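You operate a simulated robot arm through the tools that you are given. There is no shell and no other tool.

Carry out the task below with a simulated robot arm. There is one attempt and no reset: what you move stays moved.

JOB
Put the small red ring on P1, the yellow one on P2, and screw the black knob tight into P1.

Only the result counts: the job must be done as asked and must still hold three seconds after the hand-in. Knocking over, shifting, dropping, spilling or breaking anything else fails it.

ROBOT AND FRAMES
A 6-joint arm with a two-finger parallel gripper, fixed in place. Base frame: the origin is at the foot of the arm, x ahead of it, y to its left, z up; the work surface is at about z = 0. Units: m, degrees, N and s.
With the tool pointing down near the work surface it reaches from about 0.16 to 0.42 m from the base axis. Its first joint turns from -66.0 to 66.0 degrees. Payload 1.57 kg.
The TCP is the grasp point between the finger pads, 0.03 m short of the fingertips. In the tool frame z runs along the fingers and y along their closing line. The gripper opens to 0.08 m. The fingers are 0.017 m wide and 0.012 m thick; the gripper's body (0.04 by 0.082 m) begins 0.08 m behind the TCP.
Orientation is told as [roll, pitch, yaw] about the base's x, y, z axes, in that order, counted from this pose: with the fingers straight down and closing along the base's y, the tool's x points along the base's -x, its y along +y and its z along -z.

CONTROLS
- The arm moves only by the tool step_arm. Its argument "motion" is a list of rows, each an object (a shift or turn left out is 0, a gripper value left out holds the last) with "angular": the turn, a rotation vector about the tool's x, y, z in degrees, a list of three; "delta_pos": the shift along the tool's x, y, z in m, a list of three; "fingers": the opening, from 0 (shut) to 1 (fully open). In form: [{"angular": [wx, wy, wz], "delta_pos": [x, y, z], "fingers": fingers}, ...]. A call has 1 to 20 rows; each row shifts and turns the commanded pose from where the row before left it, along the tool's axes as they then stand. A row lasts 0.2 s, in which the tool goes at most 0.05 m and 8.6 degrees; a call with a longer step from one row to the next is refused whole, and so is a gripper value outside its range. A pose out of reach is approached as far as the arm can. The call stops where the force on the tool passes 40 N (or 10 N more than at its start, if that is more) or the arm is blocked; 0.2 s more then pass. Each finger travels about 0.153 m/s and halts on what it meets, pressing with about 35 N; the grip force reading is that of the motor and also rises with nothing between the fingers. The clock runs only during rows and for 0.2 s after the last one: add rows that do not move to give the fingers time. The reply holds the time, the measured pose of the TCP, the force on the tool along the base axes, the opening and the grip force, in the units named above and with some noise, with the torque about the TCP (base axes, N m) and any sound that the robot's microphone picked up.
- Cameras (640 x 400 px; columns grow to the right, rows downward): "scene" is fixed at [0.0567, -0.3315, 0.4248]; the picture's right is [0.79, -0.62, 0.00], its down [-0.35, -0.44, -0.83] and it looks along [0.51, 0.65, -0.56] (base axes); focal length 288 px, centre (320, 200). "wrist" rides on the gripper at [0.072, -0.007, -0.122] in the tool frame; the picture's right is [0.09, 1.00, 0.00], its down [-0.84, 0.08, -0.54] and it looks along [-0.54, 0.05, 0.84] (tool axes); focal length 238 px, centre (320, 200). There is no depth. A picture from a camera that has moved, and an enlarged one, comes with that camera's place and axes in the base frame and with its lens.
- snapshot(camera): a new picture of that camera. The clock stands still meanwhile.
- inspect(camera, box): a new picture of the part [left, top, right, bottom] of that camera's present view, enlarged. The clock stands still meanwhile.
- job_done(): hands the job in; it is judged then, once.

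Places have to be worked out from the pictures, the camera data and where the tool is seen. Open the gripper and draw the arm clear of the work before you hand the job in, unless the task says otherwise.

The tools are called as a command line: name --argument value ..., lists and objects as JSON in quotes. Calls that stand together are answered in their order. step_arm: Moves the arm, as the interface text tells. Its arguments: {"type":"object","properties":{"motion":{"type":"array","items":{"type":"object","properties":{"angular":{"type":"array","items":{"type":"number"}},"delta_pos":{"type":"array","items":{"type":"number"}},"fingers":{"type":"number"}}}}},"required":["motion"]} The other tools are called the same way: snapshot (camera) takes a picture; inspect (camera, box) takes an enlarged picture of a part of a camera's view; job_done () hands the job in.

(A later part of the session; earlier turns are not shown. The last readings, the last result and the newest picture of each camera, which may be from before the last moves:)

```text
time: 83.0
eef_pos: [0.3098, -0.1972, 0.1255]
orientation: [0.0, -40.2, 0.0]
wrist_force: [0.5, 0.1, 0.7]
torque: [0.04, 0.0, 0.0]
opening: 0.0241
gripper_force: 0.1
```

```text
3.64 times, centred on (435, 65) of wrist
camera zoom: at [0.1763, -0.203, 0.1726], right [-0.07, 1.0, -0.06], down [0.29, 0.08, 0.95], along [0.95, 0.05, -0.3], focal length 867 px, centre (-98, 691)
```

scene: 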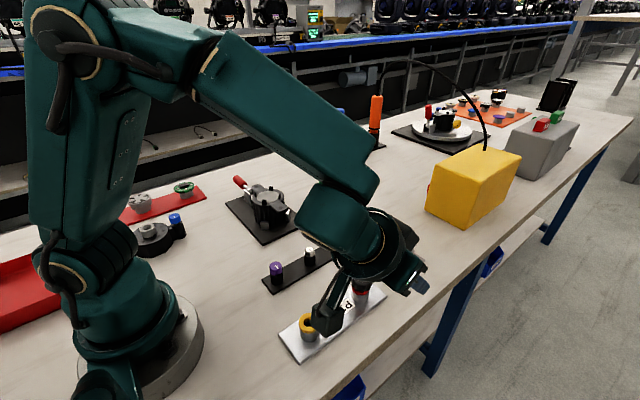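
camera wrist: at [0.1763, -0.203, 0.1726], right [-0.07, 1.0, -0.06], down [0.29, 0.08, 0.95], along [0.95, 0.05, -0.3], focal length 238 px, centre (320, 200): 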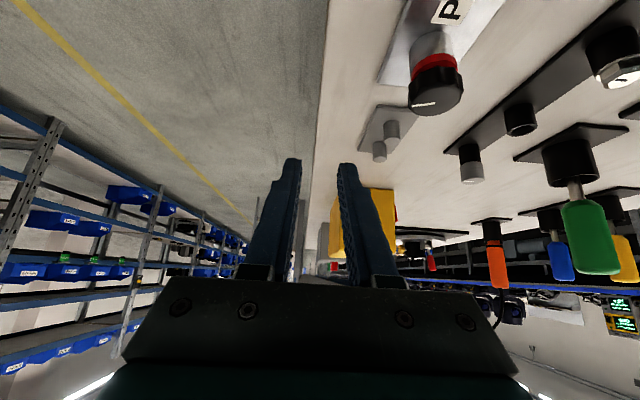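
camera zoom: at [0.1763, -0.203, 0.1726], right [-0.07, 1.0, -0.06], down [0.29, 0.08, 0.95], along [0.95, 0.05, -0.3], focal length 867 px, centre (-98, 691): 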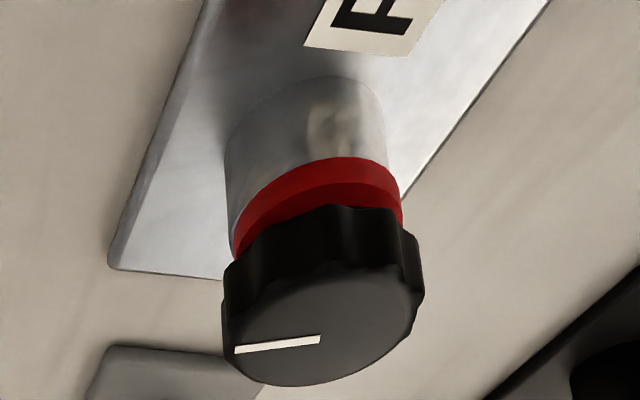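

I'll lower the camera about 5 cm for a more level look; the gripper stays well clear of the plate on the -y side.

step_arm --motion '[{"delta_pos": [0.0161, 0, 0.0191]}, {"delta_pos": [0.0161, 0, 0.0191]}, {"delta_pos": [0, 0, 0]}, {"delta_pos": [0, 0, 0]}]'

snapshot --camera "wrist"

inspect --camera "wrist" --box '[410, 60, 500, 160]'

```text
time: 84.0
eef_pos: [0.3096, -0.1947, 0.0763]
orientation: [0.0, -39.9, 0.0]
wrist_force: [-0.1, -0.3, 0.7]
torque: [-0.04, 0.03, -0.01]
opening: 0.024
gripper_force: 0.0
```

```text
taken
camera wrist: at [0.1762, -0.2021, 0.1224], right [-0.07, 1.0, -0.06], down [0.29, 0.08, 0.95], along [0.95, 0.05, -0.3], focal length 238 px, centre (320, 200)
```

wrist: 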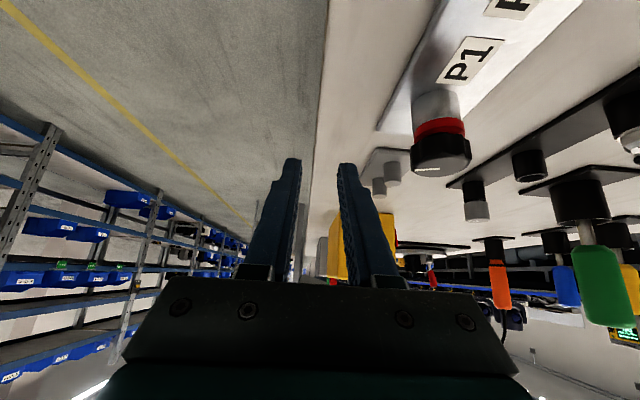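

```text
4.00 times, centred on (455, 110) of wrist
camera zoom: at [0.1762, -0.2021, 0.1224], right [-0.07, 1.0, -0.06], down [0.29, 0.08, 0.95], along [0.95, 0.05, -0.3], focal length 953 px, centre (-220, 560)
```

zoom: 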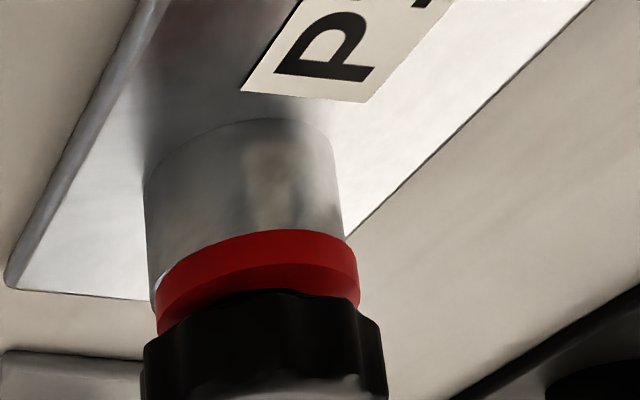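

I'll zoom closer on the ring–knob interface.

inspect --camera "wrist" --box '[425, 110, 465, 160]'

```text
8.00 times, centred on (445, 135) of wrist
camera zoom: at [0.1762, -0.2021, 0.1224], right [-0.07, 1.0, -0.06], down [0.29, 0.08, 0.95], along [0.95, 0.05, -0.3], focal length 1907 px, centre (-680, 720)
```

zoom: 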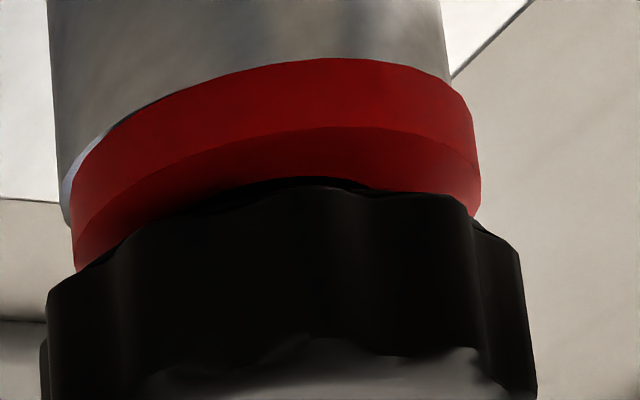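

The side view is clear: the knob stands about 6 mm above the ring and leans a few degrees toward -y, i.e. it is cross-threaded from my slightly off-centre start. I'll back it out and restart on the true axis, which the force readings put at about (0.3097, -0.1202). First, return above the knob.

step_arm --motion '[{"delta_pos": [-0.0161, 0, -0.0191]}, {"delta_pos": [-0.0161, 0, -0.0191]}, {"angular": [0, 8, 0], "fingers": 0.65}, {"angular": [0, 8, 0]}, {"angular": [0, 8, 0]}, {"angular": [0, 8, 0]}, {"angular": [0, 8, 0]}, {"delta_pos": [0, 0.038, 0]}, {"delta_pos": [0, 0.0377, 0]}, {"delta_pos": [0, 0, 0]}, {"delta_pos": [0, 0, 0]}]'

inspect --camera "wrist" --box '[250, 80, 390, 220]'

```text
time: 86.4
eef_pos: [0.3084, -0.1214, 0.1271]
orientation: [-0.1, -0.1, 0.0]
wrist_force: [0.3, 0.3, 0.4]
torque: [-0.01, 0.0, 0.0]
opening: 0.0518
gripper_force: 0.1
```

```text
2.86 times, centred on (320, 150) of wrist
camera zoom: at [0.238, -0.1279, 0.2475], right [-0.09, 1.0, 0.0], down [0.84, 0.08, 0.54], along [0.54, 0.05, -0.84], focal length 681 px, centre (320, 343)
```

zoom: 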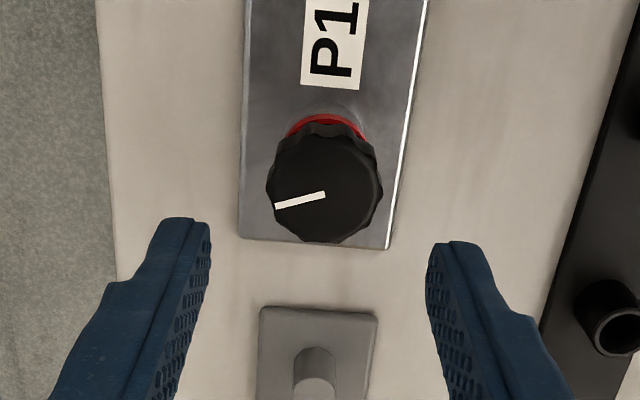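

From above, the knob's top is still within 0.5 mm of the axis. I'll rotate (open, above the knob) to yaw -129° so I have a full counter-clockwise stroke for backing it out, and centre on the axis.

step_arm --motion '[{"delta_pos": [0.0003, 0.0007, 0]}, {"angular": [0, 0, 8.6]}, {"angular": [0, 0, 8.6]}, {"angular": [0, 0, 8.6]}, {"angular": [0, 0, 8.6]}, {"angular": [0, 0, 8.6]}, {"angular": [0, 0, 8.6]}, {"angular": [0, 0, 8.6]}, {"angular": [0, 0, 8.6]}, {"angular": [0, 0, 8.6]}, {"angular": [0, 0, 8.6]}, {"angular": [0, 0, 8.6]}, {"angular": [0, 0, 8.6]}, {"angular": [0, 0, 8.6]}, {"angular": [0, 0, 8.6]}, {"angular": [0, 0, 8.6]}, {"delta_pos": [0, 0, 0.03]}, {"delta_pos": [0, 0, 0]}, {"delta_pos": [0, 0, 0]}]'

inspect --camera "wrist" --box '[250, 80, 390, 220]'

```text
time: 90.4
eef_pos: [0.3099, -0.1206, 0.0959]
orientation: [0.0, 0.0, -128.9]
wrist_force: [0.9, 0.1, -0.5]
torque: [0.0, 0.0, 0.02]
opening: 0.0521
gripper_force: 0.1
```

```text
2.86 times, centred on (320, 150) of wrist
camera zoom: at [0.3505, -0.0602, 0.2174], right [0.83, -0.56, 0.0], down [-0.47, -0.7, 0.54], along [-0.3, -0.45, -0.84], focal length 681 px, centre (320, 343)
```

zoom: 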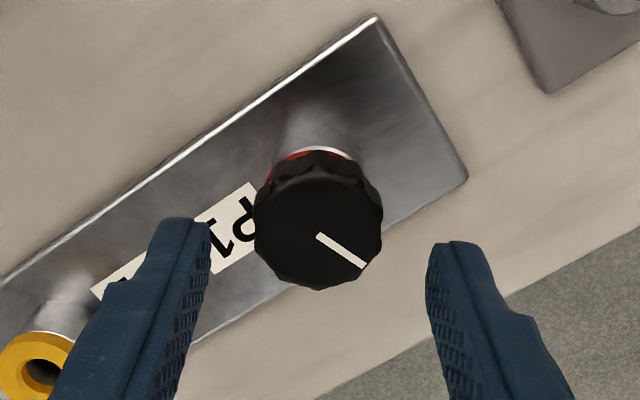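

The knob's top is on the axis estimate (0.3098, -0.1201). I'll trim, lower around the head to TCP z≈0.065, close, and read the loads.

step_arm --motion '[{"delta_pos": [-0.0002, -0.0007, 0.01]}, {"delta_pos": [0, 0, 0.01]}, {"delta_pos": [0, 0, 0.0104]}, {"delta_pos": [0, 0, 0]}, {"fingers": 0.45}, {"fingers": 0.35}, {"fingers": 0.2}, {"fingers": 0.2}]'

inspect --camera "wrist" --box '[250, 110, 390, 215]'

```text
time: 92.2
eef_pos: [0.3104, -0.1196, 0.0652]
orientation: [0.2, -0.1, -129.0]
wrist_force: [7.5, -8.0, -2.3]
torque: [-0.2, -0.17, 0.0]
opening: 0.0322
gripper_force: 35.2
```

```text
3.81 times, centred on (320, 162) of wrist
camera zoom: at [0.3495, -0.0596, 0.187], right [0.83, -0.55, 0.0], down [-0.47, -0.7, 0.54], along [-0.3, -0.45, -0.84], focal length 908 px, centre (320, 343)
```

zoom: 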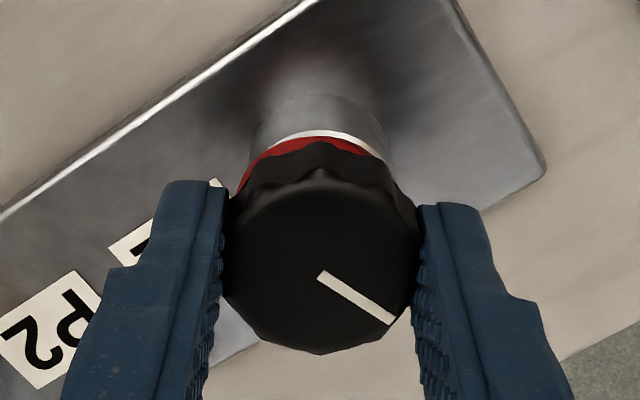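

There's an 11 N load along the closing line, meaning the head really does lean ~1 mm toward (+x, -y). I'll trim 0.8 mm that way, then turn counter-clockwise a few rows with slight upward feed.

step_arm --motion '[{"delta_pos": [0, 0.0008, 0]}, {"angular": [0, 0, -8.6], "delta_pos": [0, 0, -0.0001]}, {"angular": [0, 0, -8.6], "delta_pos": [0, 0, -0.0001]}, {"angular": [0, 0, -8.6], "delta_pos": [0, 0, -0.0001]}, {"delta_pos": [0, 0, 0]}]'

```text
time: 93.4
eef_pos: [0.3092, -0.1201, 0.0661]
orientation: [0.1, 0.0, -103.0]
wrist_force: [7.5, -6.1, -2.7]
torque: [-0.13, -0.17, -0.01]
opening: 0.0319
gripper_force: 35.1
```

It turns back freely. Continuing counter-clockwise with a smaller upward feed.

step_arm --motion '[{"angular": [0, 0, -8.6], "delta_pos": [0, 0, 0]}, {"angular": [0, 0, -8.6], "delta_pos": [0, 0, -0.0001]}, {"angular": [0, 0, -8.6], "delta_pos": [0, 0, 0]}, {"angular": [0, 0, -8.6], "delta_pos": [0, 0, -0.0001]}, {"angular": [0, 0, -8.6], "delta_pos": [0, 0, 0]}, {"angular": [0, 0, -8.6], "delta_pos": [0, 0, -0.0001]}, {"angular": [0, 0, -8.6], "delta_pos": [0, 0, 0]}, {"angular": [0, 0, -8.6], "delta_pos": [0, 0, -0.0001]}, {"delta_pos": [0, 0, 0]}]'

inspect --camera "wrist" --box '[250, 110, 390, 215]'

```text
time: 95.4
eef_pos: [0.3094, -0.1209, 0.0655]
orientation: [0.1, -0.1, -34.4]
wrist_force: [11.2, -3.6, -0.4]
torque: [-0.09, -0.33, 0.02]
opening: 0.0321
gripper_force: 34.9
```

```text
3.81 times, centred on (320, 162) of wrist
camera zoom: at [0.2464, -0.0848, 0.1874], right [0.48, 0.87, 0.0], down [0.73, -0.41, 0.54], along [0.48, -0.26, -0.84], focal length 908 px, centre (320, 343)
```

zoom: 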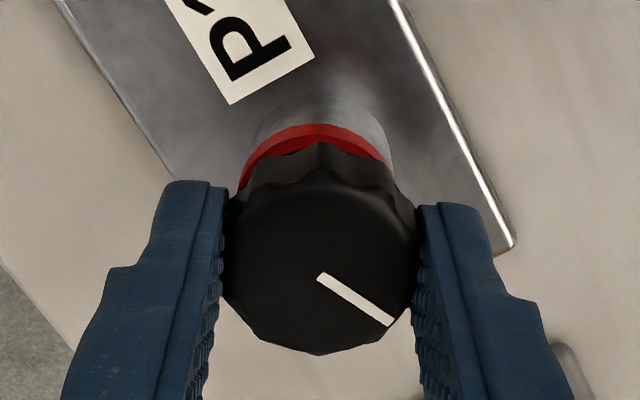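

Still turning back freely, knob following. I'll trim +0.6 mm in x and keep unscrewing.

step_arm --motion '[{"delta_pos": [-0.0006, 0.0001, 0]}, {"angular": [0, 0, -8.6], "delta_pos": [0, 0, -0.0001]}, {"angular": [0, 0, -8.6], "delta_pos": [0, 0, 0]}, {"angular": [0, 0, -8.6], "delta_pos": [0, 0, -0.0001]}, {"angular": [0, 0, -8.6], "delta_pos": [0, 0, 0]}, {"angular": [0, 0, -8.6], "delta_pos": [0, 0, -0.0001]}, {"angular": [0, 0, -8.6], "delta_pos": [0, 0, 0]}, {"angular": [0, 0, -8.6], "delta_pos": [0, 0, -0.0001]}, {"angular": [0, 0, -8.6], "delta_pos": [0, 0, 0]}, {"delta_pos": [0, 0, 0]}]'

```text
time: 97.6
eef_pos: [0.3099, -0.12, 0.0662]
orientation: [0.0, 0.1, 34.6]
wrist_force: [-3.0, -0.4, 4.0]
torque: [-0.04, 0.09, -0.01]
opening: 0.0322
gripper_force: 35.5
```

Fz is now +4 N (the thread is pushing up), lateral load is gone. I'll feed upward a bit faster and continue counter-clockwise.

step_arm --motion '[{"delta_pos": [0, 0, -0.0002]}, {"angular": [0, 0, -8.6], "delta_pos": [0, 0, -0.0001]}, {"angular": [0, 0, -8.6], "delta_pos": [0, 0, -0.0001]}, {"angular": [0, 0, -8.6], "delta_pos": [0, 0, -0.0001]}, {"angular": [0, 0, -8.6], "delta_pos": [0, 0, 0]}, {"angular": [0, 0, -8.6], "delta_pos": [0, 0, -0.0001]}, {"angular": [0, 0, -8.6], "delta_pos": [0, 0, -0.0001]}, {"angular": [0, 0, -8.6], "delta_pos": [0, 0, -0.0001]}, {"angular": [0, 0, -8.6], "delta_pos": [0, 0, 0]}, {"angular": [0, 0, -8.6], "delta_pos": [0, 0, -0.0001]}, {"angular": [0, 0, -8.6], "delta_pos": [0, 0, -0.0001]}, {"delta_pos": [0, 0, 0]}]'

inspect --camera "wrist" --box '[250, 110, 390, 215]'

inspect --camera "scene" --box '[345, 260, 390, 305]'

```text
time: 100.2
eef_pos: [0.3099, -0.1196, 0.0686]
orientation: [-0.1, 0.0, 120.5]
wrist_force: [-8.3, 0.1, 0.2]
torque: [-0.02, 0.18, -0.03]
opening: 0.0319
gripper_force: 35.1
```

```text
3.81 times, centred on (320, 162) of wrist
camera zoom: at [0.3525, -0.1785, 0.1892], right [-0.81, -0.58, 0.0], down [-0.49, 0.68, 0.54], along [-0.32, 0.44, -0.84], focal length 908 px, centre (320, 343)
```

zoom: 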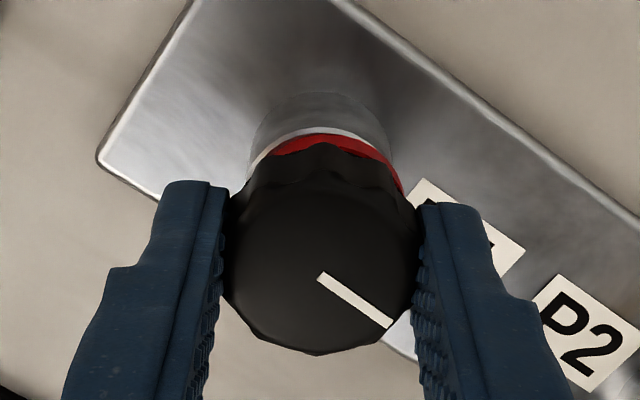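

```text
8.89 times, centred on (368, 282) of scene
camera zoom: at [0.0567, -0.3315, 0.4248], right [0.79, -0.62, 0.0], down [-0.35, -0.44, -0.83], along [0.51, 0.65, -0.56], focal length 2561 px, centre (-102, -533)
```

zoom: 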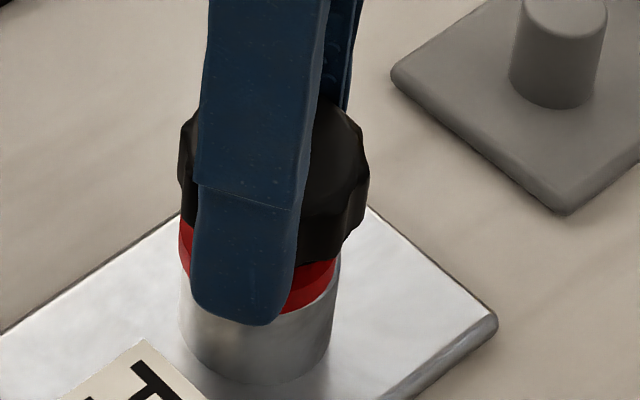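

249° backed out with about 90° to go. I'll see whether the wrist can continue further counter-clockwise.

step_arm --motion '[{"angular": [0, 0, -8.6], "delta_pos": [0, 0, -0.0001]}, {"angular": [0, 0, -8.6], "delta_pos": [0, 0, -0.0001]}, {"angular": [0, 0, -8.6], "delta_pos": [0, 0, 0]}, {"angular": [0, 0, -8.6], "delta_pos": [0, 0, -0.0001]}, {"angular": [0, 0, -8.6], "delta_pos": [0, 0, -0.0001]}, {"delta_pos": [0, 0, 0]}]'

```text
time: 101.4
eef_pos: [0.3104, -0.1196, 0.0688]
orientation: [1.8, 0.3, 160.8]
wrist_force: [-1.8, -7.0, -1.1]
torque: [0.18, -0.03, 0.02]
opening: 0.0318
gripper_force: 35.3
out of reach, approached as far as the arm can: row 5
stopped in row 5: the force on the tool passed its limit at 72 N (the readings are from after the stop); the commanded pose is now the measured one
```

The wrist hit its limit near yaw +160° and the call stopped on force. I'll open the gripper to release everything and check that nothing shifted.

step_arm --motion '[{"fingers": 0.45}, {"fingers": 0.65}, {"fingers": 0.65}, {"delta_pos": [0, 0, 0]}]'

snapshot --camera "scene"

inspect --camera "scene" --box '[275, 255, 395, 355]'

inspect --camera "wrist" --box '[250, 110, 390, 215]'

```text
time: 102.4
eef_pos: [0.3113, -0.118, 0.069]
orientation: [1.7, 0.2, 160.7]
wrist_force: [0.0, -0.1, 0.0]
torque: [-0.01, 0.0, -0.01]
opening: 0.052
gripper_force: 0.0
```

```text
taken
```

scene: 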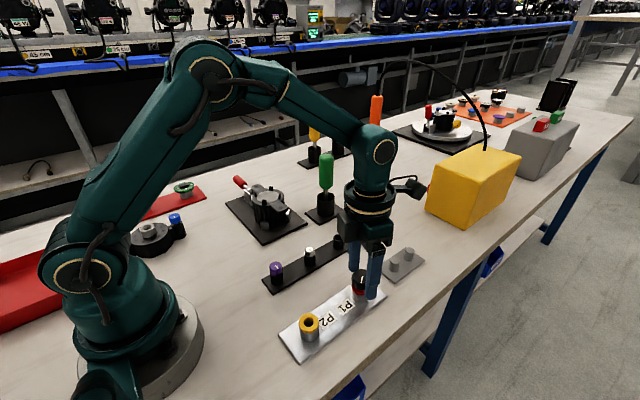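

```text
4.00 times, centred on (335, 305) of scene
camera zoom: at [0.0567, -0.3315, 0.4248], right [0.79, -0.62, 0.0], down [-0.35, -0.44, -0.83], along [0.51, 0.65, -0.56], focal length 1152 px, centre (260, -220)
```

zoom: 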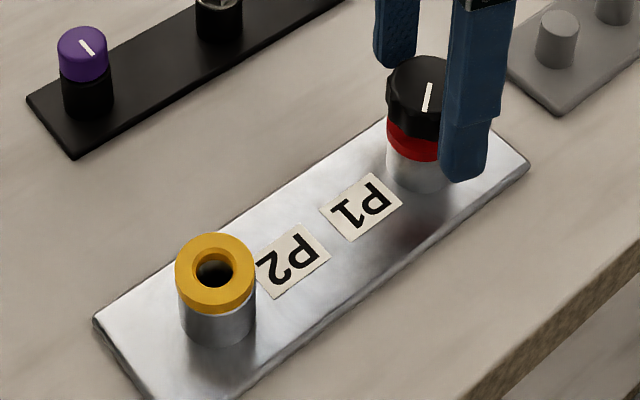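

```text
3.81 times, centred on (320, 162) of wrist
camera zoom: at [0.3812, -0.1319, 0.1898], right [-0.24, -0.97, 0.03], down [-0.81, 0.22, 0.54], along [-0.53, 0.11, -0.84], focal length 908 px, centre (320, 343)
```

zoom: 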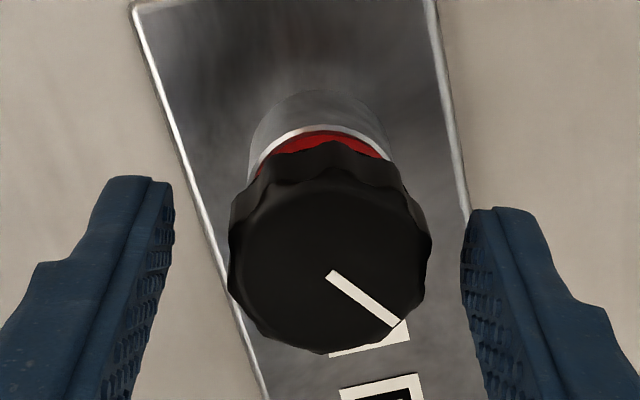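

Nothing else has moved; the plate is where it was. I'll rise above the knob, re-level the tool, and rotate clockwise to set up another unscrewing stroke.

step_arm --motion '[{"delta_pos": [0, 0, -0.025]}, {"delta_pos": [0, 0, -0.025]}, {"angular": [-1.6, 0.87, 0]}, {"angular": [0, 0, 8.6]}, {"angular": [0, 0, 8.6]}, {"angular": [0, 0, 8.6]}, {"angular": [0, 0, 8.6]}, {"angular": [0, 0, 8.6]}, {"angular": [0, 0, 8.6]}, {"angular": [0, 0, 8.6]}, {"angular": [0, 0, 8.6]}, {"angular": [0, 0, 8.6]}, {"angular": [0, 0, 8.6]}, {"angular": [0, 0, 8.6]}, {"angular": [0, 0, 8.6]}, {"angular": [0, 0, 8.6]}, {"angular": [0, 0, 8.6]}, {"angular": [0, 0, 8.6]}, {"angular": [0, 0, 8.6]}, {"delta_pos": [0, 0, 0]}]'

inspect --camera "scene" --box '[345, 260, 390, 305]'

inspect --camera "wrist" --box '[250, 60, 390, 200]'

```text
time: 106.6
eef_pos: [0.3105, -0.1158, 0.1173]
orientation: [-3.2, 1.4, 23.1]
wrist_force: [-1.3, 0.2, -0.4]
torque: [0.02, 0.02, -0.02]
opening: 0.0521
gripper_force: 0.1
```

```text
8.89 times, centred on (368, 282) of scene
camera zoom: at [0.0567, -0.3315, 0.4248], right [0.79, -0.62, 0.0], down [-0.35, -0.44, -0.83], along [0.51, 0.65, -0.56], focal length 2561 px, centre (-102, -533)
```

zoom: 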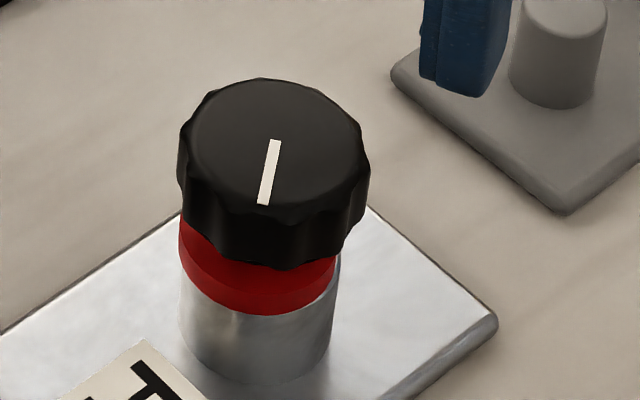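

```text
2.86 times, centred on (320, 130) of wrist
camera zoom: at [0.2473, -0.1435, 0.2417], right [-0.48, 0.88, -0.05], down [0.74, 0.43, 0.52], along [0.48, 0.21, -0.85], focal length 681 px, centre (320, 400)
```

zoom: 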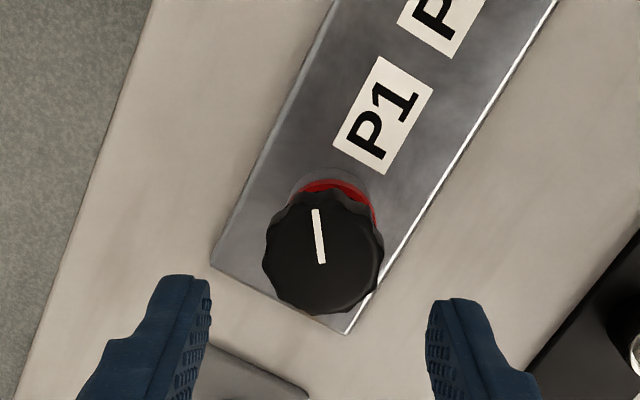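

My tilt correction had the wrong sense (orientation now -3.2, 1.4). I'll apply the proper levelling rotation and re-read.

step_arm --motion '[{"angular": [-3.2, -1.4, 0]}, {"delta_pos": [0, 0, 0]}, {"delta_pos": [0, 0, 0]}]'

inspect --camera "wrist" --box '[250, 60, 390, 200]'

```text
time: 107.4
eef_pos: [0.3108, -0.1174, 0.1186]
orientation: [0.0, -0.1, 23.2]
wrist_force: [-0.4, -0.2, -0.4]
torque: [0.0, -0.01, 0.02]
opening: 0.0519
gripper_force: 0.1
```

```text
2.86 times, centred on (320, 130) of wrist
camera zoom: at [0.2474, -0.1512, 0.2397], right [-0.48, 0.88, 0.0], down [0.74, 0.4, 0.54], along [0.48, 0.26, -0.84], focal length 681 px, centre (320, 400)
```

zoom: 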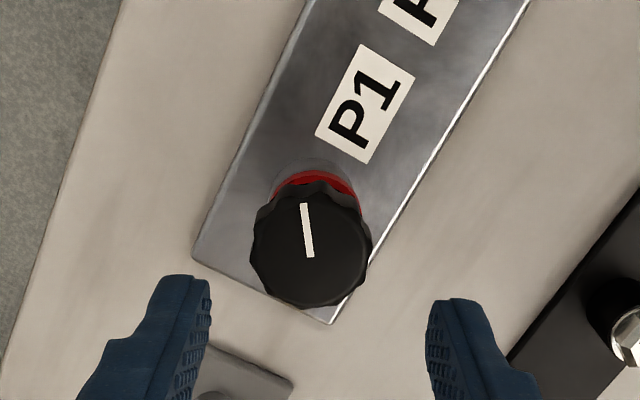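

Level again. I'll shift back over the axis and rotate clockwise to yaw ≈ -63°, then check centring.

step_arm --motion '[{"delta_pos": [0.0021, -0.0034, 0]}, {"angular": [0, 0, 8.6]}, {"angular": [0, 0, 8.6]}, {"angular": [0, 0, 8.6]}, {"angular": [0, 0, 8.6]}, {"angular": [0, 0, 8.6]}, {"angular": [0, 0, 8.6]}, {"angular": [0, 0, 8.6]}, {"angular": [0, 0, 8.6]}, {"angular": [0, 0, 8.6]}, {"angular": [0, 0, 8.6]}, {"delta_pos": [0, 0, 0.02]}, {"delta_pos": [0, 0, 0]}, {"delta_pos": [0, 0, 0]}]'

inspect --camera "wrist" --box '[250, 80, 390, 220]'

```text
time: 110.4
eef_pos: [0.3099, -0.121, 0.098]
orientation: [0.0, 0.1, -62.8]
wrist_force: [-0.4, -0.4, -0.5]
torque: [0.02, 0.0, 0.0]
opening: 0.052
gripper_force: 0.1
```

```text
2.86 times, centred on (320, 150) of wrist
camera zoom: at [0.2712, -0.0598, 0.22], right [0.84, 0.54, 0.0], down [0.45, -0.71, 0.54], along [0.29, -0.46, -0.84], focal length 681 px, centre (320, 343)
```

zoom: 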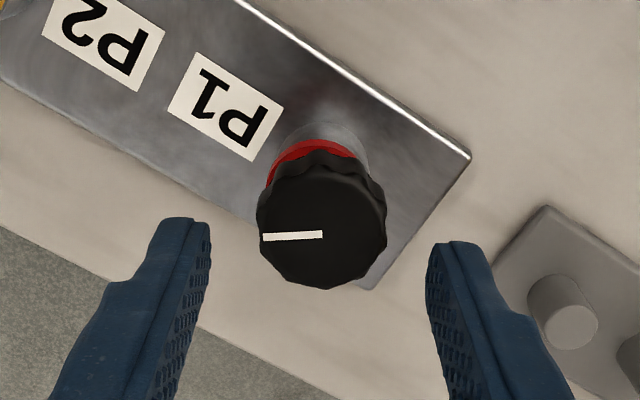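

Well centred. I'll descend to TCP z≈0.0675, grip, and unscrew further counter-clockwise with upward feed.

step_arm --motion '[{"delta_pos": [0, 0, 0.015]}, {"delta_pos": [0, 0, 0.0155]}, {"delta_pos": [0, 0, 0]}, {"fingers": 0.45}, {"fingers": 0.35}, {"fingers": 0.2}, {"fingers": 0.2}]'

```text
time: 112.0
eef_pos: [0.3107, -0.1205, 0.0678]
orientation: [0.1, 0.0, -62.8]
wrist_force: [4.0, 3.1, -0.1]
torque: [0.08, -0.15, -0.01]
opening: 0.0321
gripper_force: 35.0
```

Small load only. Unscrewing 10 rows counter-clockwise.

step_arm --motion '[{"delta_pos": [0, 0.0004, 0]}, {"angular": [0, 0, -8.6], "delta_pos": [0, 0, -0.0001]}, {"angular": [0, 0, -8.6], "delta_pos": [0, 0, -0.0001]}, {"angular": [0, 0, -8.6], "delta_pos": [0, 0, -0.0001]}, {"angular": [0, 0, -8.6], "delta_pos": [0, 0, -0.0001]}, {"angular": [0, 0, -8.6], "delta_pos": [0, 0, -0.0001]}, {"angular": [0, 0, -8.6], "delta_pos": [0, 0, -0.0001]}, {"delta_pos": [0, 0, 0]}]'

```text
time: 113.8
eef_pos: [0.3102, -0.1209, 0.0685]
orientation: [0.0, 0.1, -11.2]
wrist_force: [5.7, 8.9, 0.1]
torque: [0.21, -0.15, 0.0]
opening: 0.0319
gripper_force: 35.0
```

About 341° undone now. I'll turn a bit more and try lifting 1 mm to see if it is free.

step_arm --motion '[{"angular": [0, 0, -8.6], "delta_pos": [0, 0, -0.0001]}, {"angular": [0, 0, -8.6], "delta_pos": [0, 0, -0.0001]}, {"angular": [0, 0, -8.6], "delta_pos": [0, 0, -0.0001]}, {"delta_pos": [0, 0, -0.0005]}, {"delta_pos": [0, 0, 0]}]'

```text
time: 115.0
eef_pos: [0.3106, -0.1202, 0.0686]
orientation: [0.0, 0.2, 14.7]
wrist_force: [1.6, 1.1, -0.7]
torque: [0.07, -0.08, 0.0]
opening: 0.0318
gripper_force: 35.4
```

It seems free. Lifting 2 mm more to confirm.

step_arm --motion '[{"delta_pos": [0, 0, -0.001]}, {"delta_pos": [0, 0, -0.001]}, {"delta_pos": [0, 0, 0]}]'

```text
time: 115.8
eef_pos: [0.3105, -0.1201, 0.072]
orientation: [0.0, 0.0, 14.6]
wrist_force: [-0.5, -0.7, -0.1]
torque: [-0.02, 0.01, 0.0]
opening: 0.0319
gripper_force: 34.9
```

The knob is free. I'll lift it out completely to inspect the shank's alignment and the ring's position.

step_arm --motion '[{"delta_pos": [0, 0, -0.005]}, {"delta_pos": [0, 0, -0.02]}, {"delta_pos": [0, 0, -0.02]}, {"delta_pos": [0, 0, 0]}, {"delta_pos": [0, 0, 0]}]'

inspect --camera "scene" --box '[340, 250, 390, 305]'

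inspect --camera "wrist" --box '[260, 60, 380, 220]'

```text
time: 117.0
eef_pos: [0.3099, -0.1213, 0.117]
orientation: [0.0, -0.1, 14.6]
wrist_force: [0.5, -0.5, 0.4]
torque: [0.0, -0.02, -0.02]
opening: 0.0318
gripper_force: 35.0
```

```text
7.27 times, centred on (365, 278) of scene
camera zoom: at [0.0567, -0.3315, 0.4248], right [0.79, -0.62, 0.0], down [-0.35, -0.44, -0.83], along [0.51, 0.65, -0.56], focal length 2096 px, centre (-7, -364)
```

zoom: 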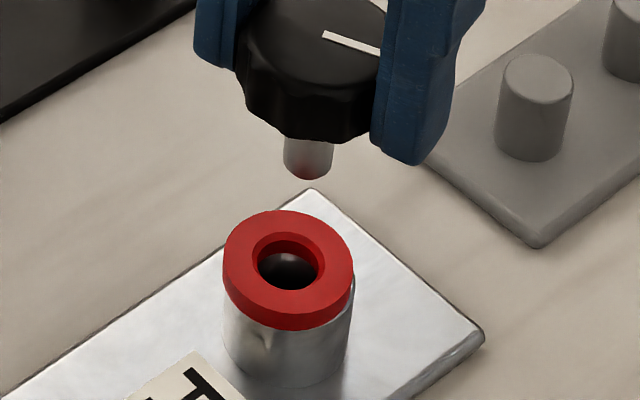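

```text
2.50 times, centred on (320, 140) of wrist
camera zoom: at [0.2425, -0.1452, 0.238], right [-0.34, 0.94, 0.0], down [0.79, 0.29, 0.54], along [0.51, 0.18, -0.84], focal length 596 px, centre (320, 350)
```

zoom: 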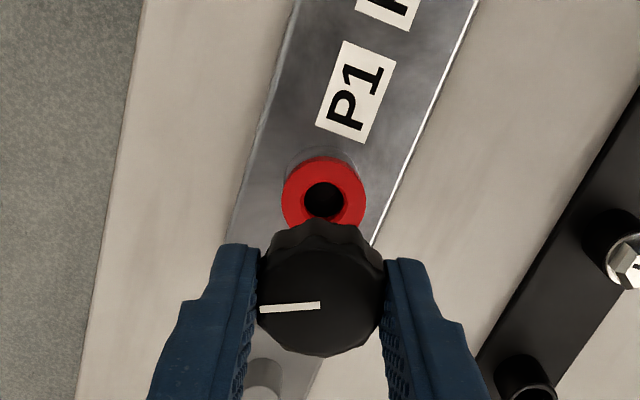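

Scene pixels say the ring sits about 1.3 mm toward -x of the post, and the post axis matches the force-based estimate (0.3108, -0.1203), so my first start was indeed off-axis. To learn the knob's runout in the grip I'll rotate the tool 180° in the air and compare shank positions.

step_arm --motion '[{"angular": [0, 0, 8.6]}, {"angular": [0, 0, 8.6]}, {"angular": [0, 0, 8.6]}, {"angular": [0, 0, 8.6]}, {"angular": [0, 0, 8.6]}, {"angular": [0, 0, 8.6]}, {"angular": [0, 0, 8.6]}, {"angular": [0, 0, 8.6]}, {"angular": [0, 0, 8.6]}, {"angular": [0, 0, 8.6]}, {"angular": [0, 0, 8.6]}, {"angular": [0, 0, 8.6]}, {"angular": [0, 0, 8.6]}, {"angular": [0, 0, 8.6]}, {"angular": [0, 0, 8.6]}, {"angular": [0, 0, 8.6]}, {"angular": [0, 0, 8.6]}, {"angular": [0, 0, 8.6]}, {"delta_pos": [0, 0, 0]}]'

step_arm --motion '[{"angular": [0, 0, 8.6]}, {"angular": [0, 0, 8.6]}, {"angular": [0, 0, 8]}, {"delta_pos": [0, 0, 0]}, {"delta_pos": [0, 0, 0]}]'

inspect --camera "scene" --box '[340, 250, 390, 305]'

inspect --camera "wrist" --box '[260, 60, 380, 220]'

```text
time: 121.0
eef_pos: [0.311, -0.1202, 0.1171]
orientation: [-0.2, 0.0, -140.2]
wrist_force: [-0.5, 0.4, -1.1]
torque: [-0.01, -0.02, 0.0]
opening: 0.0316
gripper_force: 35.3
```

```text
time: 122.2
eef_pos: [0.3103, -0.1215, 0.1166]
orientation: [0.0, 0.1, -165.3]
wrist_force: [-1.2, 0.5, 0.3]
torque: [0.01, 0.02, -0.02]
opening: 0.0317
gripper_force: 34.9
```

```text
7.27 times, centred on (365, 278) of scene
camera zoom: at [0.0567, -0.3315, 0.4248], right [0.79, -0.62, 0.0], down [-0.35, -0.44, -0.83], along [0.51, 0.65, -0.56], focal length 2096 px, centre (-7, -364)
```

zoom: 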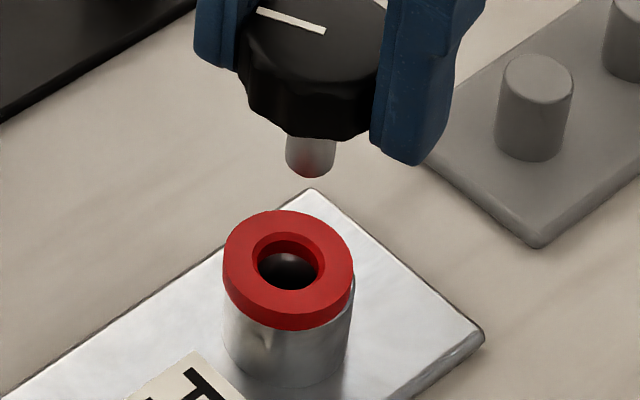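

```text
2.50 times, centred on (320, 140) of wrist
camera zoom: at [0.3786, -0.096, 0.2376], right [0.34, -0.94, 0.0], down [-0.79, -0.29, 0.54], along [-0.51, -0.18, -0.84], focal length 596 px, centre (320, 350)
```

zoom: 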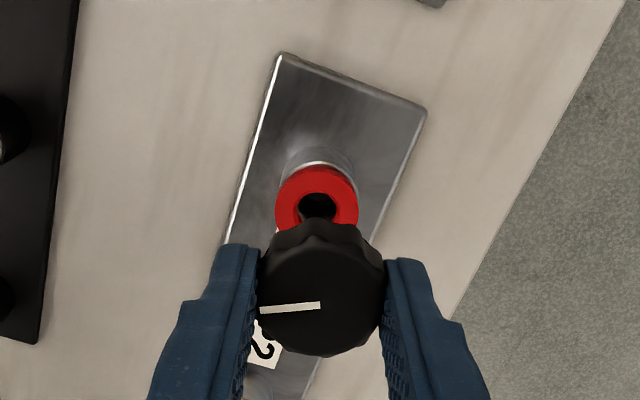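

The shank barely moves between the two opposite yaws (≈0.2 mm runout), so the knob is held true. Now I'll rotate counter-clockwise to about yaw +137° so the next tightening stroke is long, still in the air.

step_arm --motion '[{"angular": [0, 0, -8.6]}, {"angular": [0, 0, -8.6]}, {"angular": [0, 0, -8.6]}, {"angular": [0, 0, -8.6]}, {"angular": [0, 0, -8.6]}, {"angular": [0, 0, -8.6]}, {"angular": [0, 0, -8.6]}, {"angular": [0, 0, -8.6]}, {"angular": [0, 0, -8.6]}, {"angular": [0, 0, -8.6]}, {"angular": [0, 0, -8.6]}, {"angular": [0, 0, -8.6]}, {"angular": [0, 0, -8.6]}, {"angular": [0, 0, -8.6]}, {"angular": [0, 0, -8.6]}, {"angular": [0, 0, -8.6]}, {"angular": [0, 0, -8.6]}, {"angular": [0, 0, -8.6]}, {"angular": [0, 0, -8.6]}]'

inspect --camera "wrist" --box '[260, 60, 380, 220]'

inspect --camera "scene" --box '[340, 250, 390, 305]'

```text
time: 126.2
eef_pos: [0.3102, -0.1221, 0.1161]
orientation: [0.0, 0.0, -1.7]
wrist_force: [-0.4, 0.1, -0.9]
torque: [0.0, -0.02, -0.01]
opening: 0.0314
gripper_force: 35.4
```

```text
2.50 times, centred on (320, 140) of wrist
camera zoom: at [0.2383, -0.1248, 0.2377], right [-0.06, 1.0, 0.0], down [0.84, 0.05, 0.54], along [0.54, 0.03, -0.84], focal length 596 px, centre (320, 350)
```

zoom: 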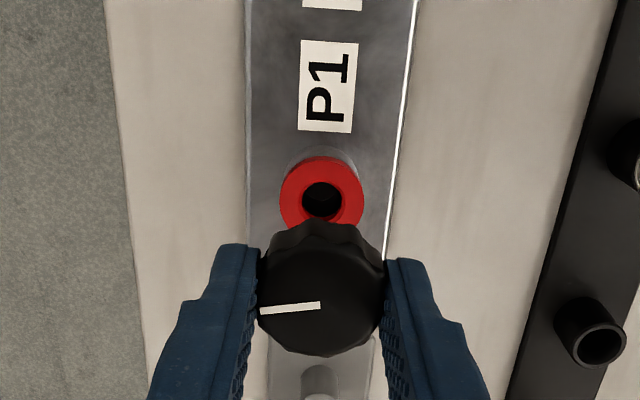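

```text
7.27 times, centred on (365, 278) of scene
camera zoom: at [0.0567, -0.3315, 0.4248], right [0.79, -0.62, 0.0], down [-0.35, -0.44, -0.83], along [0.51, 0.65, -0.56], focal length 2096 px, centre (-7, -364)
```

zoom: 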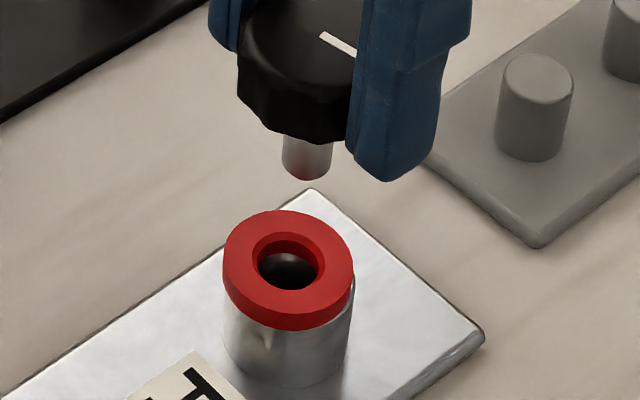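

At yaw -1.7° the tool is at (0.3105, -0.1199) and the shank now lines up with the post axis in the scene view to ~0.1 mm and with the ring/post centre in y to ~0.3 mm. I'll descend here and check lateral position on the way.

step_arm --motion '[{"delta_pos": [0, 0, 0.01]}, {"delta_pos": [0, 0, 0.01]}, {"delta_pos": [0, 0, 0.01]}, {"delta_pos": [0, 0, 0]}, {"delta_pos": [0, 0, 0]}]'

inspect --camera "wrist" --box '[260, 60, 380, 220]'

inspect --camera "scene" --box '[350, 265, 385, 303]'

```text
time: 127.4
eef_pos: [0.3108, -0.1204, 0.0851]
orientation: [0.0, 0.1, -1.9]
wrist_force: [0.2, 0.2, -0.3]
torque: [-0.01, 0.0, 0.01]
opening: 0.0318
gripper_force: 35.1
```

```text
2.50 times, centred on (320, 140) of wrist
camera zoom: at [0.2385, -0.1248, 0.2073], right [-0.06, 1.0, 0.0], down [0.84, 0.05, 0.54], along [0.54, 0.03, -0.84], focal length 596 px, centre (320, 350)
```

zoom: 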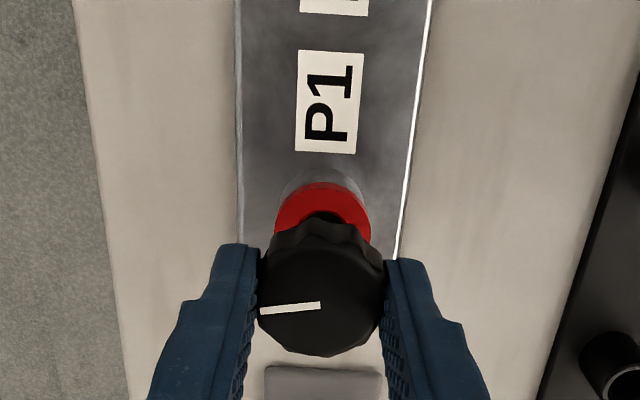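

```text
10.53 times, centred on (368, 284) of scene
camera zoom: at [0.0567, -0.3315, 0.4248], right [0.79, -0.62, 0.0], down [-0.35, -0.44, -0.83], along [0.51, 0.65, -0.56], focal length 3033 px, centre (-180, -684)
```

zoom: 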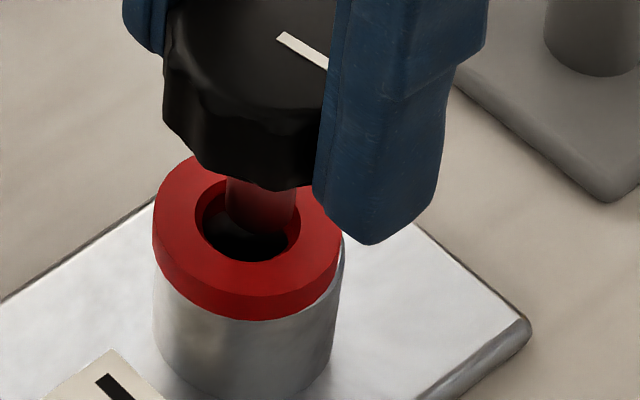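

The shank would graze the off-centre ring's hole edge. I'll use the shank to recentre the ring: step 1 mm toward -x, lower 5.5 mm into the ring only, then push +x until the ring is centred.

step_arm --motion '[{"delta_pos": [0.0011, 0, 0]}, {"delta_pos": [0, 0, 0.002]}, {"delta_pos": [0, 0, 0.002]}, {"delta_pos": [0, 0, 0.0015]}, {"delta_pos": [0, 0, 0]}]'

inspect --camera "scene" --box '[350, 265, 385, 303]'

```text
time: 128.6
eef_pos: [0.3095, -0.1208, 0.0808]
orientation: [0.0, 0.0, -2.0]
wrist_force: [0.5, -0.2, 0.0]
torque: [0.0, 0.01, -0.04]
opening: 0.0315
gripper_force: 34.9
```

```text
10.53 times, centred on (368, 284) of scene
camera zoom: at [0.0567, -0.3315, 0.4248], right [0.79, -0.62, 0.0], down [-0.35, -0.44, -0.83], along [0.51, 0.65, -0.56], focal length 3033 px, centre (-180, -684)
```

zoom: 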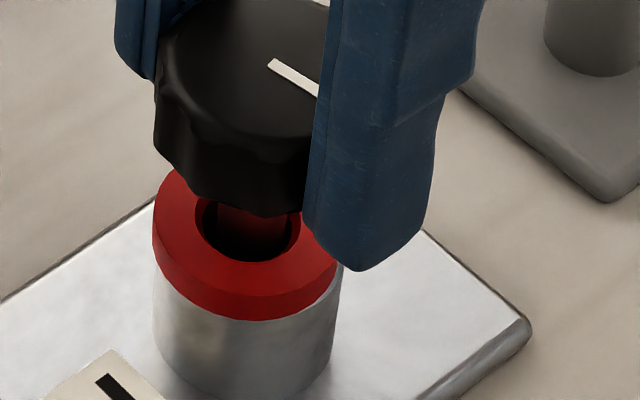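

Tip is inside the ring with no contact. Now pushing +x by 1.9 mm in small steps.

step_arm --motion '[{"delta_pos": [-0.0006, 0, 0]}, {"delta_pos": [-0.0006, 0, 0]}, {"delta_pos": [-0.0007, 0, 0]}, {"delta_pos": [0, 0, 0]}]'

inspect --camera "scene" --box '[350, 265, 385, 303]'

inspect --camera "wrist" --box '[285, 110, 355, 190]'

```text
time: 129.6
eef_pos: [0.3109, -0.1198, 0.0814]
orientation: [0.0, 0.2, -2.1]
wrist_force: [-2.7, 0.2, -0.4]
torque: [-0.01, 0.1, -0.01]
opening: 0.0318
gripper_force: 35.0
```

```text
10.53 times, centred on (368, 284) of scene
camera zoom: at [0.0567, -0.3315, 0.4248], right [0.79, -0.62, 0.0], down [-0.35, -0.44, -0.83], along [0.51, 0.65, -0.56], focal length 3033 px, centre (-180, -684)
```

zoom: 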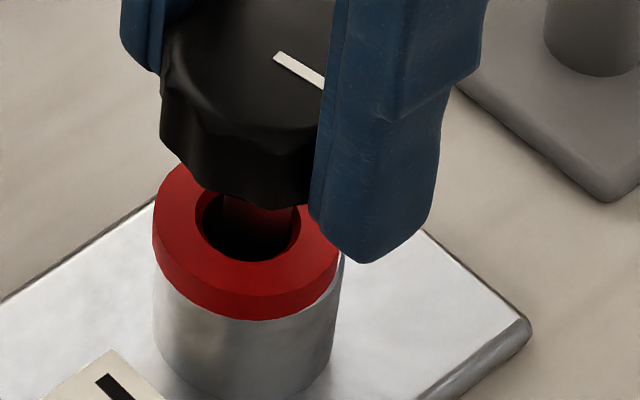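

```text
5.00 times, centred on (320, 150) of wrist
camera zoom: at [0.239, -0.1242, 0.2023], right [-0.06, 1.0, 0.0], down [0.84, 0.05, 0.54], along [0.54, 0.03, -0.84], focal length 1192 px, centre (320, 450)
```

zoom: 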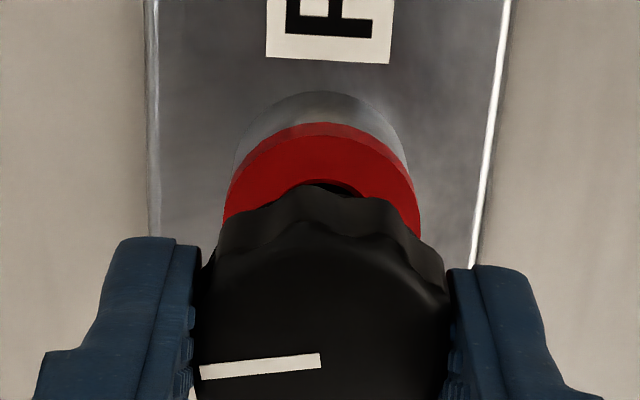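

Contact has just begun (-2.7 N). Pushing 1.2 mm further.

step_arm --motion '[{"delta_pos": [-0.0006, 0, 0]}, {"delta_pos": [-0.0006, 0, 0]}, {"delta_pos": [0, 0, 0]}]'

inspect --camera "scene" --box '[350, 265, 385, 303]'

inspect --camera "wrist" --box '[285, 110, 355, 190]'

```text
time: 130.4
eef_pos: [0.3112, -0.1201, 0.0811]
orientation: [0.1, 0.3, -2.0]
wrist_force: [-11.1, 0.2, 0.2]
torque: [0.01, 0.55, 0.03]
opening: 0.032
gripper_force: 34.9
```

```text
10.53 times, centred on (368, 284) of scene
camera zoom: at [0.0567, -0.3315, 0.4248], right [0.79, -0.62, 0.0], down [-0.35, -0.44, -0.83], along [0.51, 0.65, -0.56], focal length 3033 px, centre (-180, -684)
```

zoom: 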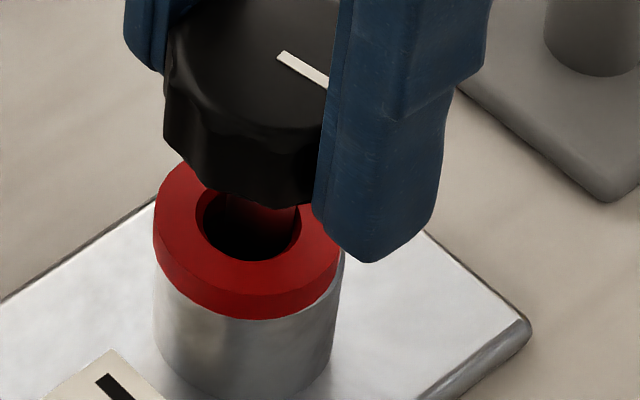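

```text
5.00 times, centred on (320, 150) of wrist
camera zoom: at [0.2401, -0.1245, 0.2024], right [-0.06, 1.0, 0.0], down [0.84, 0.05, 0.54], along [0.54, 0.03, -0.84], focal length 1192 px, centre (320, 450)
```

zoom: 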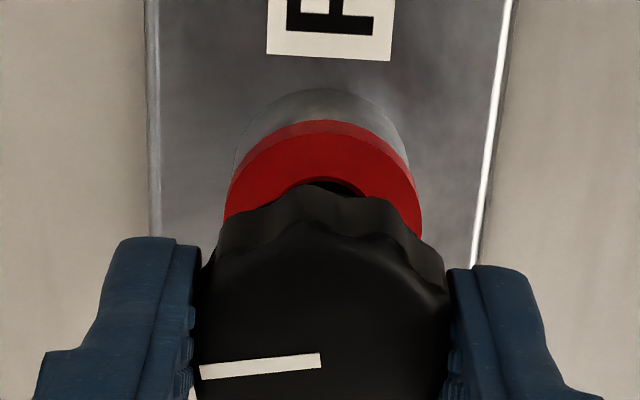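

The ring resists 11 N, so it is effectively held on P1 and I shouldn't force it. I'll back off to the axis position and lift to check the knob hasn't tilted in the grip.

step_arm --motion '[{"delta_pos": [0.0011, 0, 0]}, {"delta_pos": [0.0011, 0, 0]}, {"delta_pos": [0, 0, -0.005]}, {"delta_pos": [0, 0, -0.015]}, {"delta_pos": [0, 0, -0.015]}, {"delta_pos": [0, 0, 0]}, {"delta_pos": [0, 0, 0]}]'

inspect --camera "scene" --box '[340, 250, 390, 305]'

inspect --camera "wrist" --box '[260, 60, 380, 220]'

```text
time: 132.0
eef_pos: [0.31, -0.1203, 0.1164]
orientation: [0.0, 0.0, -2.0]
wrist_force: [0.4, 0.3, -0.3]
torque: [0.0, -0.02, 0.0]
opening: 0.0317
gripper_force: 34.8
```

```text
7.27 times, centred on (365, 278) of scene
camera zoom: at [0.0567, -0.3315, 0.4248], right [0.79, -0.62, 0.0], down [-0.35, -0.44, -0.83], along [0.51, 0.65, -0.56], focal length 2096 px, centre (-7, -364)
```

zoom: 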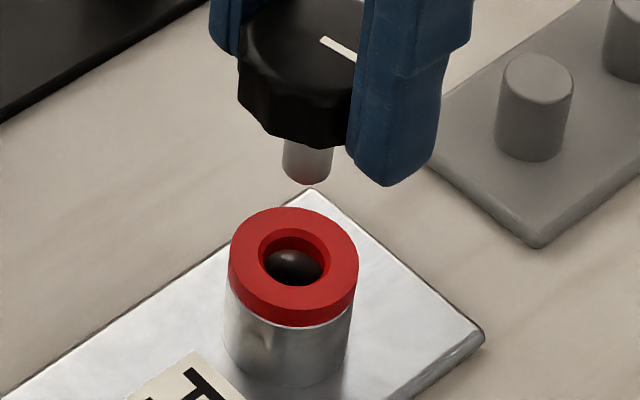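

```text
2.50 times, centred on (320, 140) of wrist
camera zoom: at [0.238, -0.1251, 0.2369], right [-0.06, 1.0, 0.0], down [0.84, 0.05, 0.54], along [0.54, 0.03, -0.84], focal length 596 px, centre (320, 350)
```

zoom: 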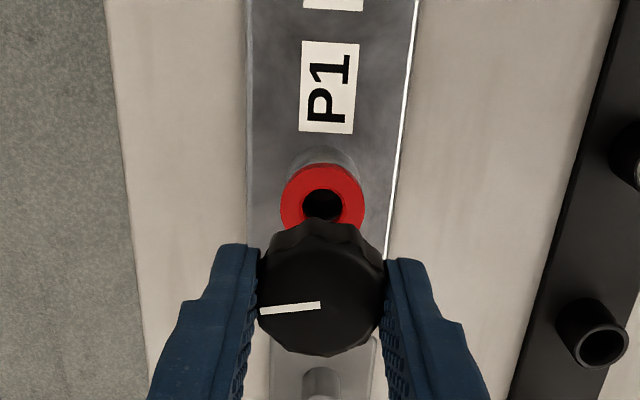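

The ring did slide: it is now centred on the post (scene lateral 0.0697 for both). The knob still hangs true and the shank lines up. I'll zoom to verify y alignment.

inspect --camera "wrist" --box '[295, 105, 345, 205]'

inspect --camera "scene" --box '[350, 265, 385, 303]'

```text
4.00 times, centred on (320, 155) of wrist
camera zoom: at [0.238, -0.1251, 0.2369], right [-0.06, 1.0, 0.0], down [0.84, 0.05, 0.54], along [0.54, 0.03, -0.84], focal length 953 px, centre (320, 380)
```

zoom: 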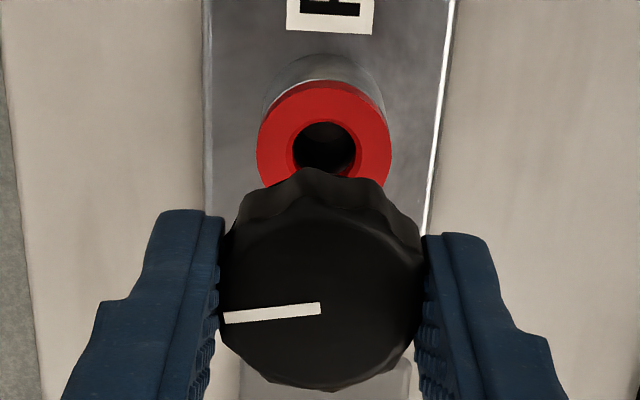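

```text
10.53 times, centred on (368, 284) of scene
camera zoom: at [0.0567, -0.3315, 0.4248], right [0.79, -0.62, 0.0], down [-0.35, -0.44, -0.83], along [0.51, 0.65, -0.56], focal length 3033 px, centre (-180, -684)
```

zoom: 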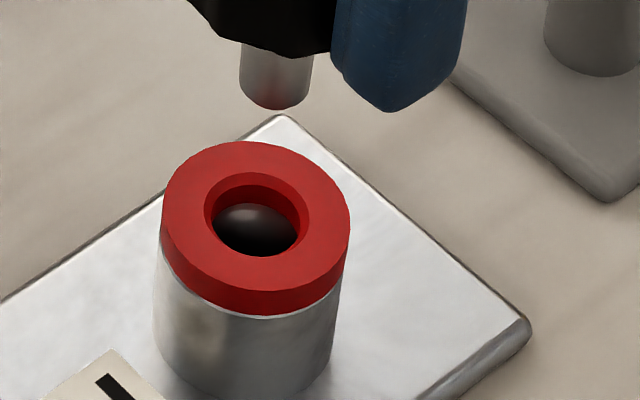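

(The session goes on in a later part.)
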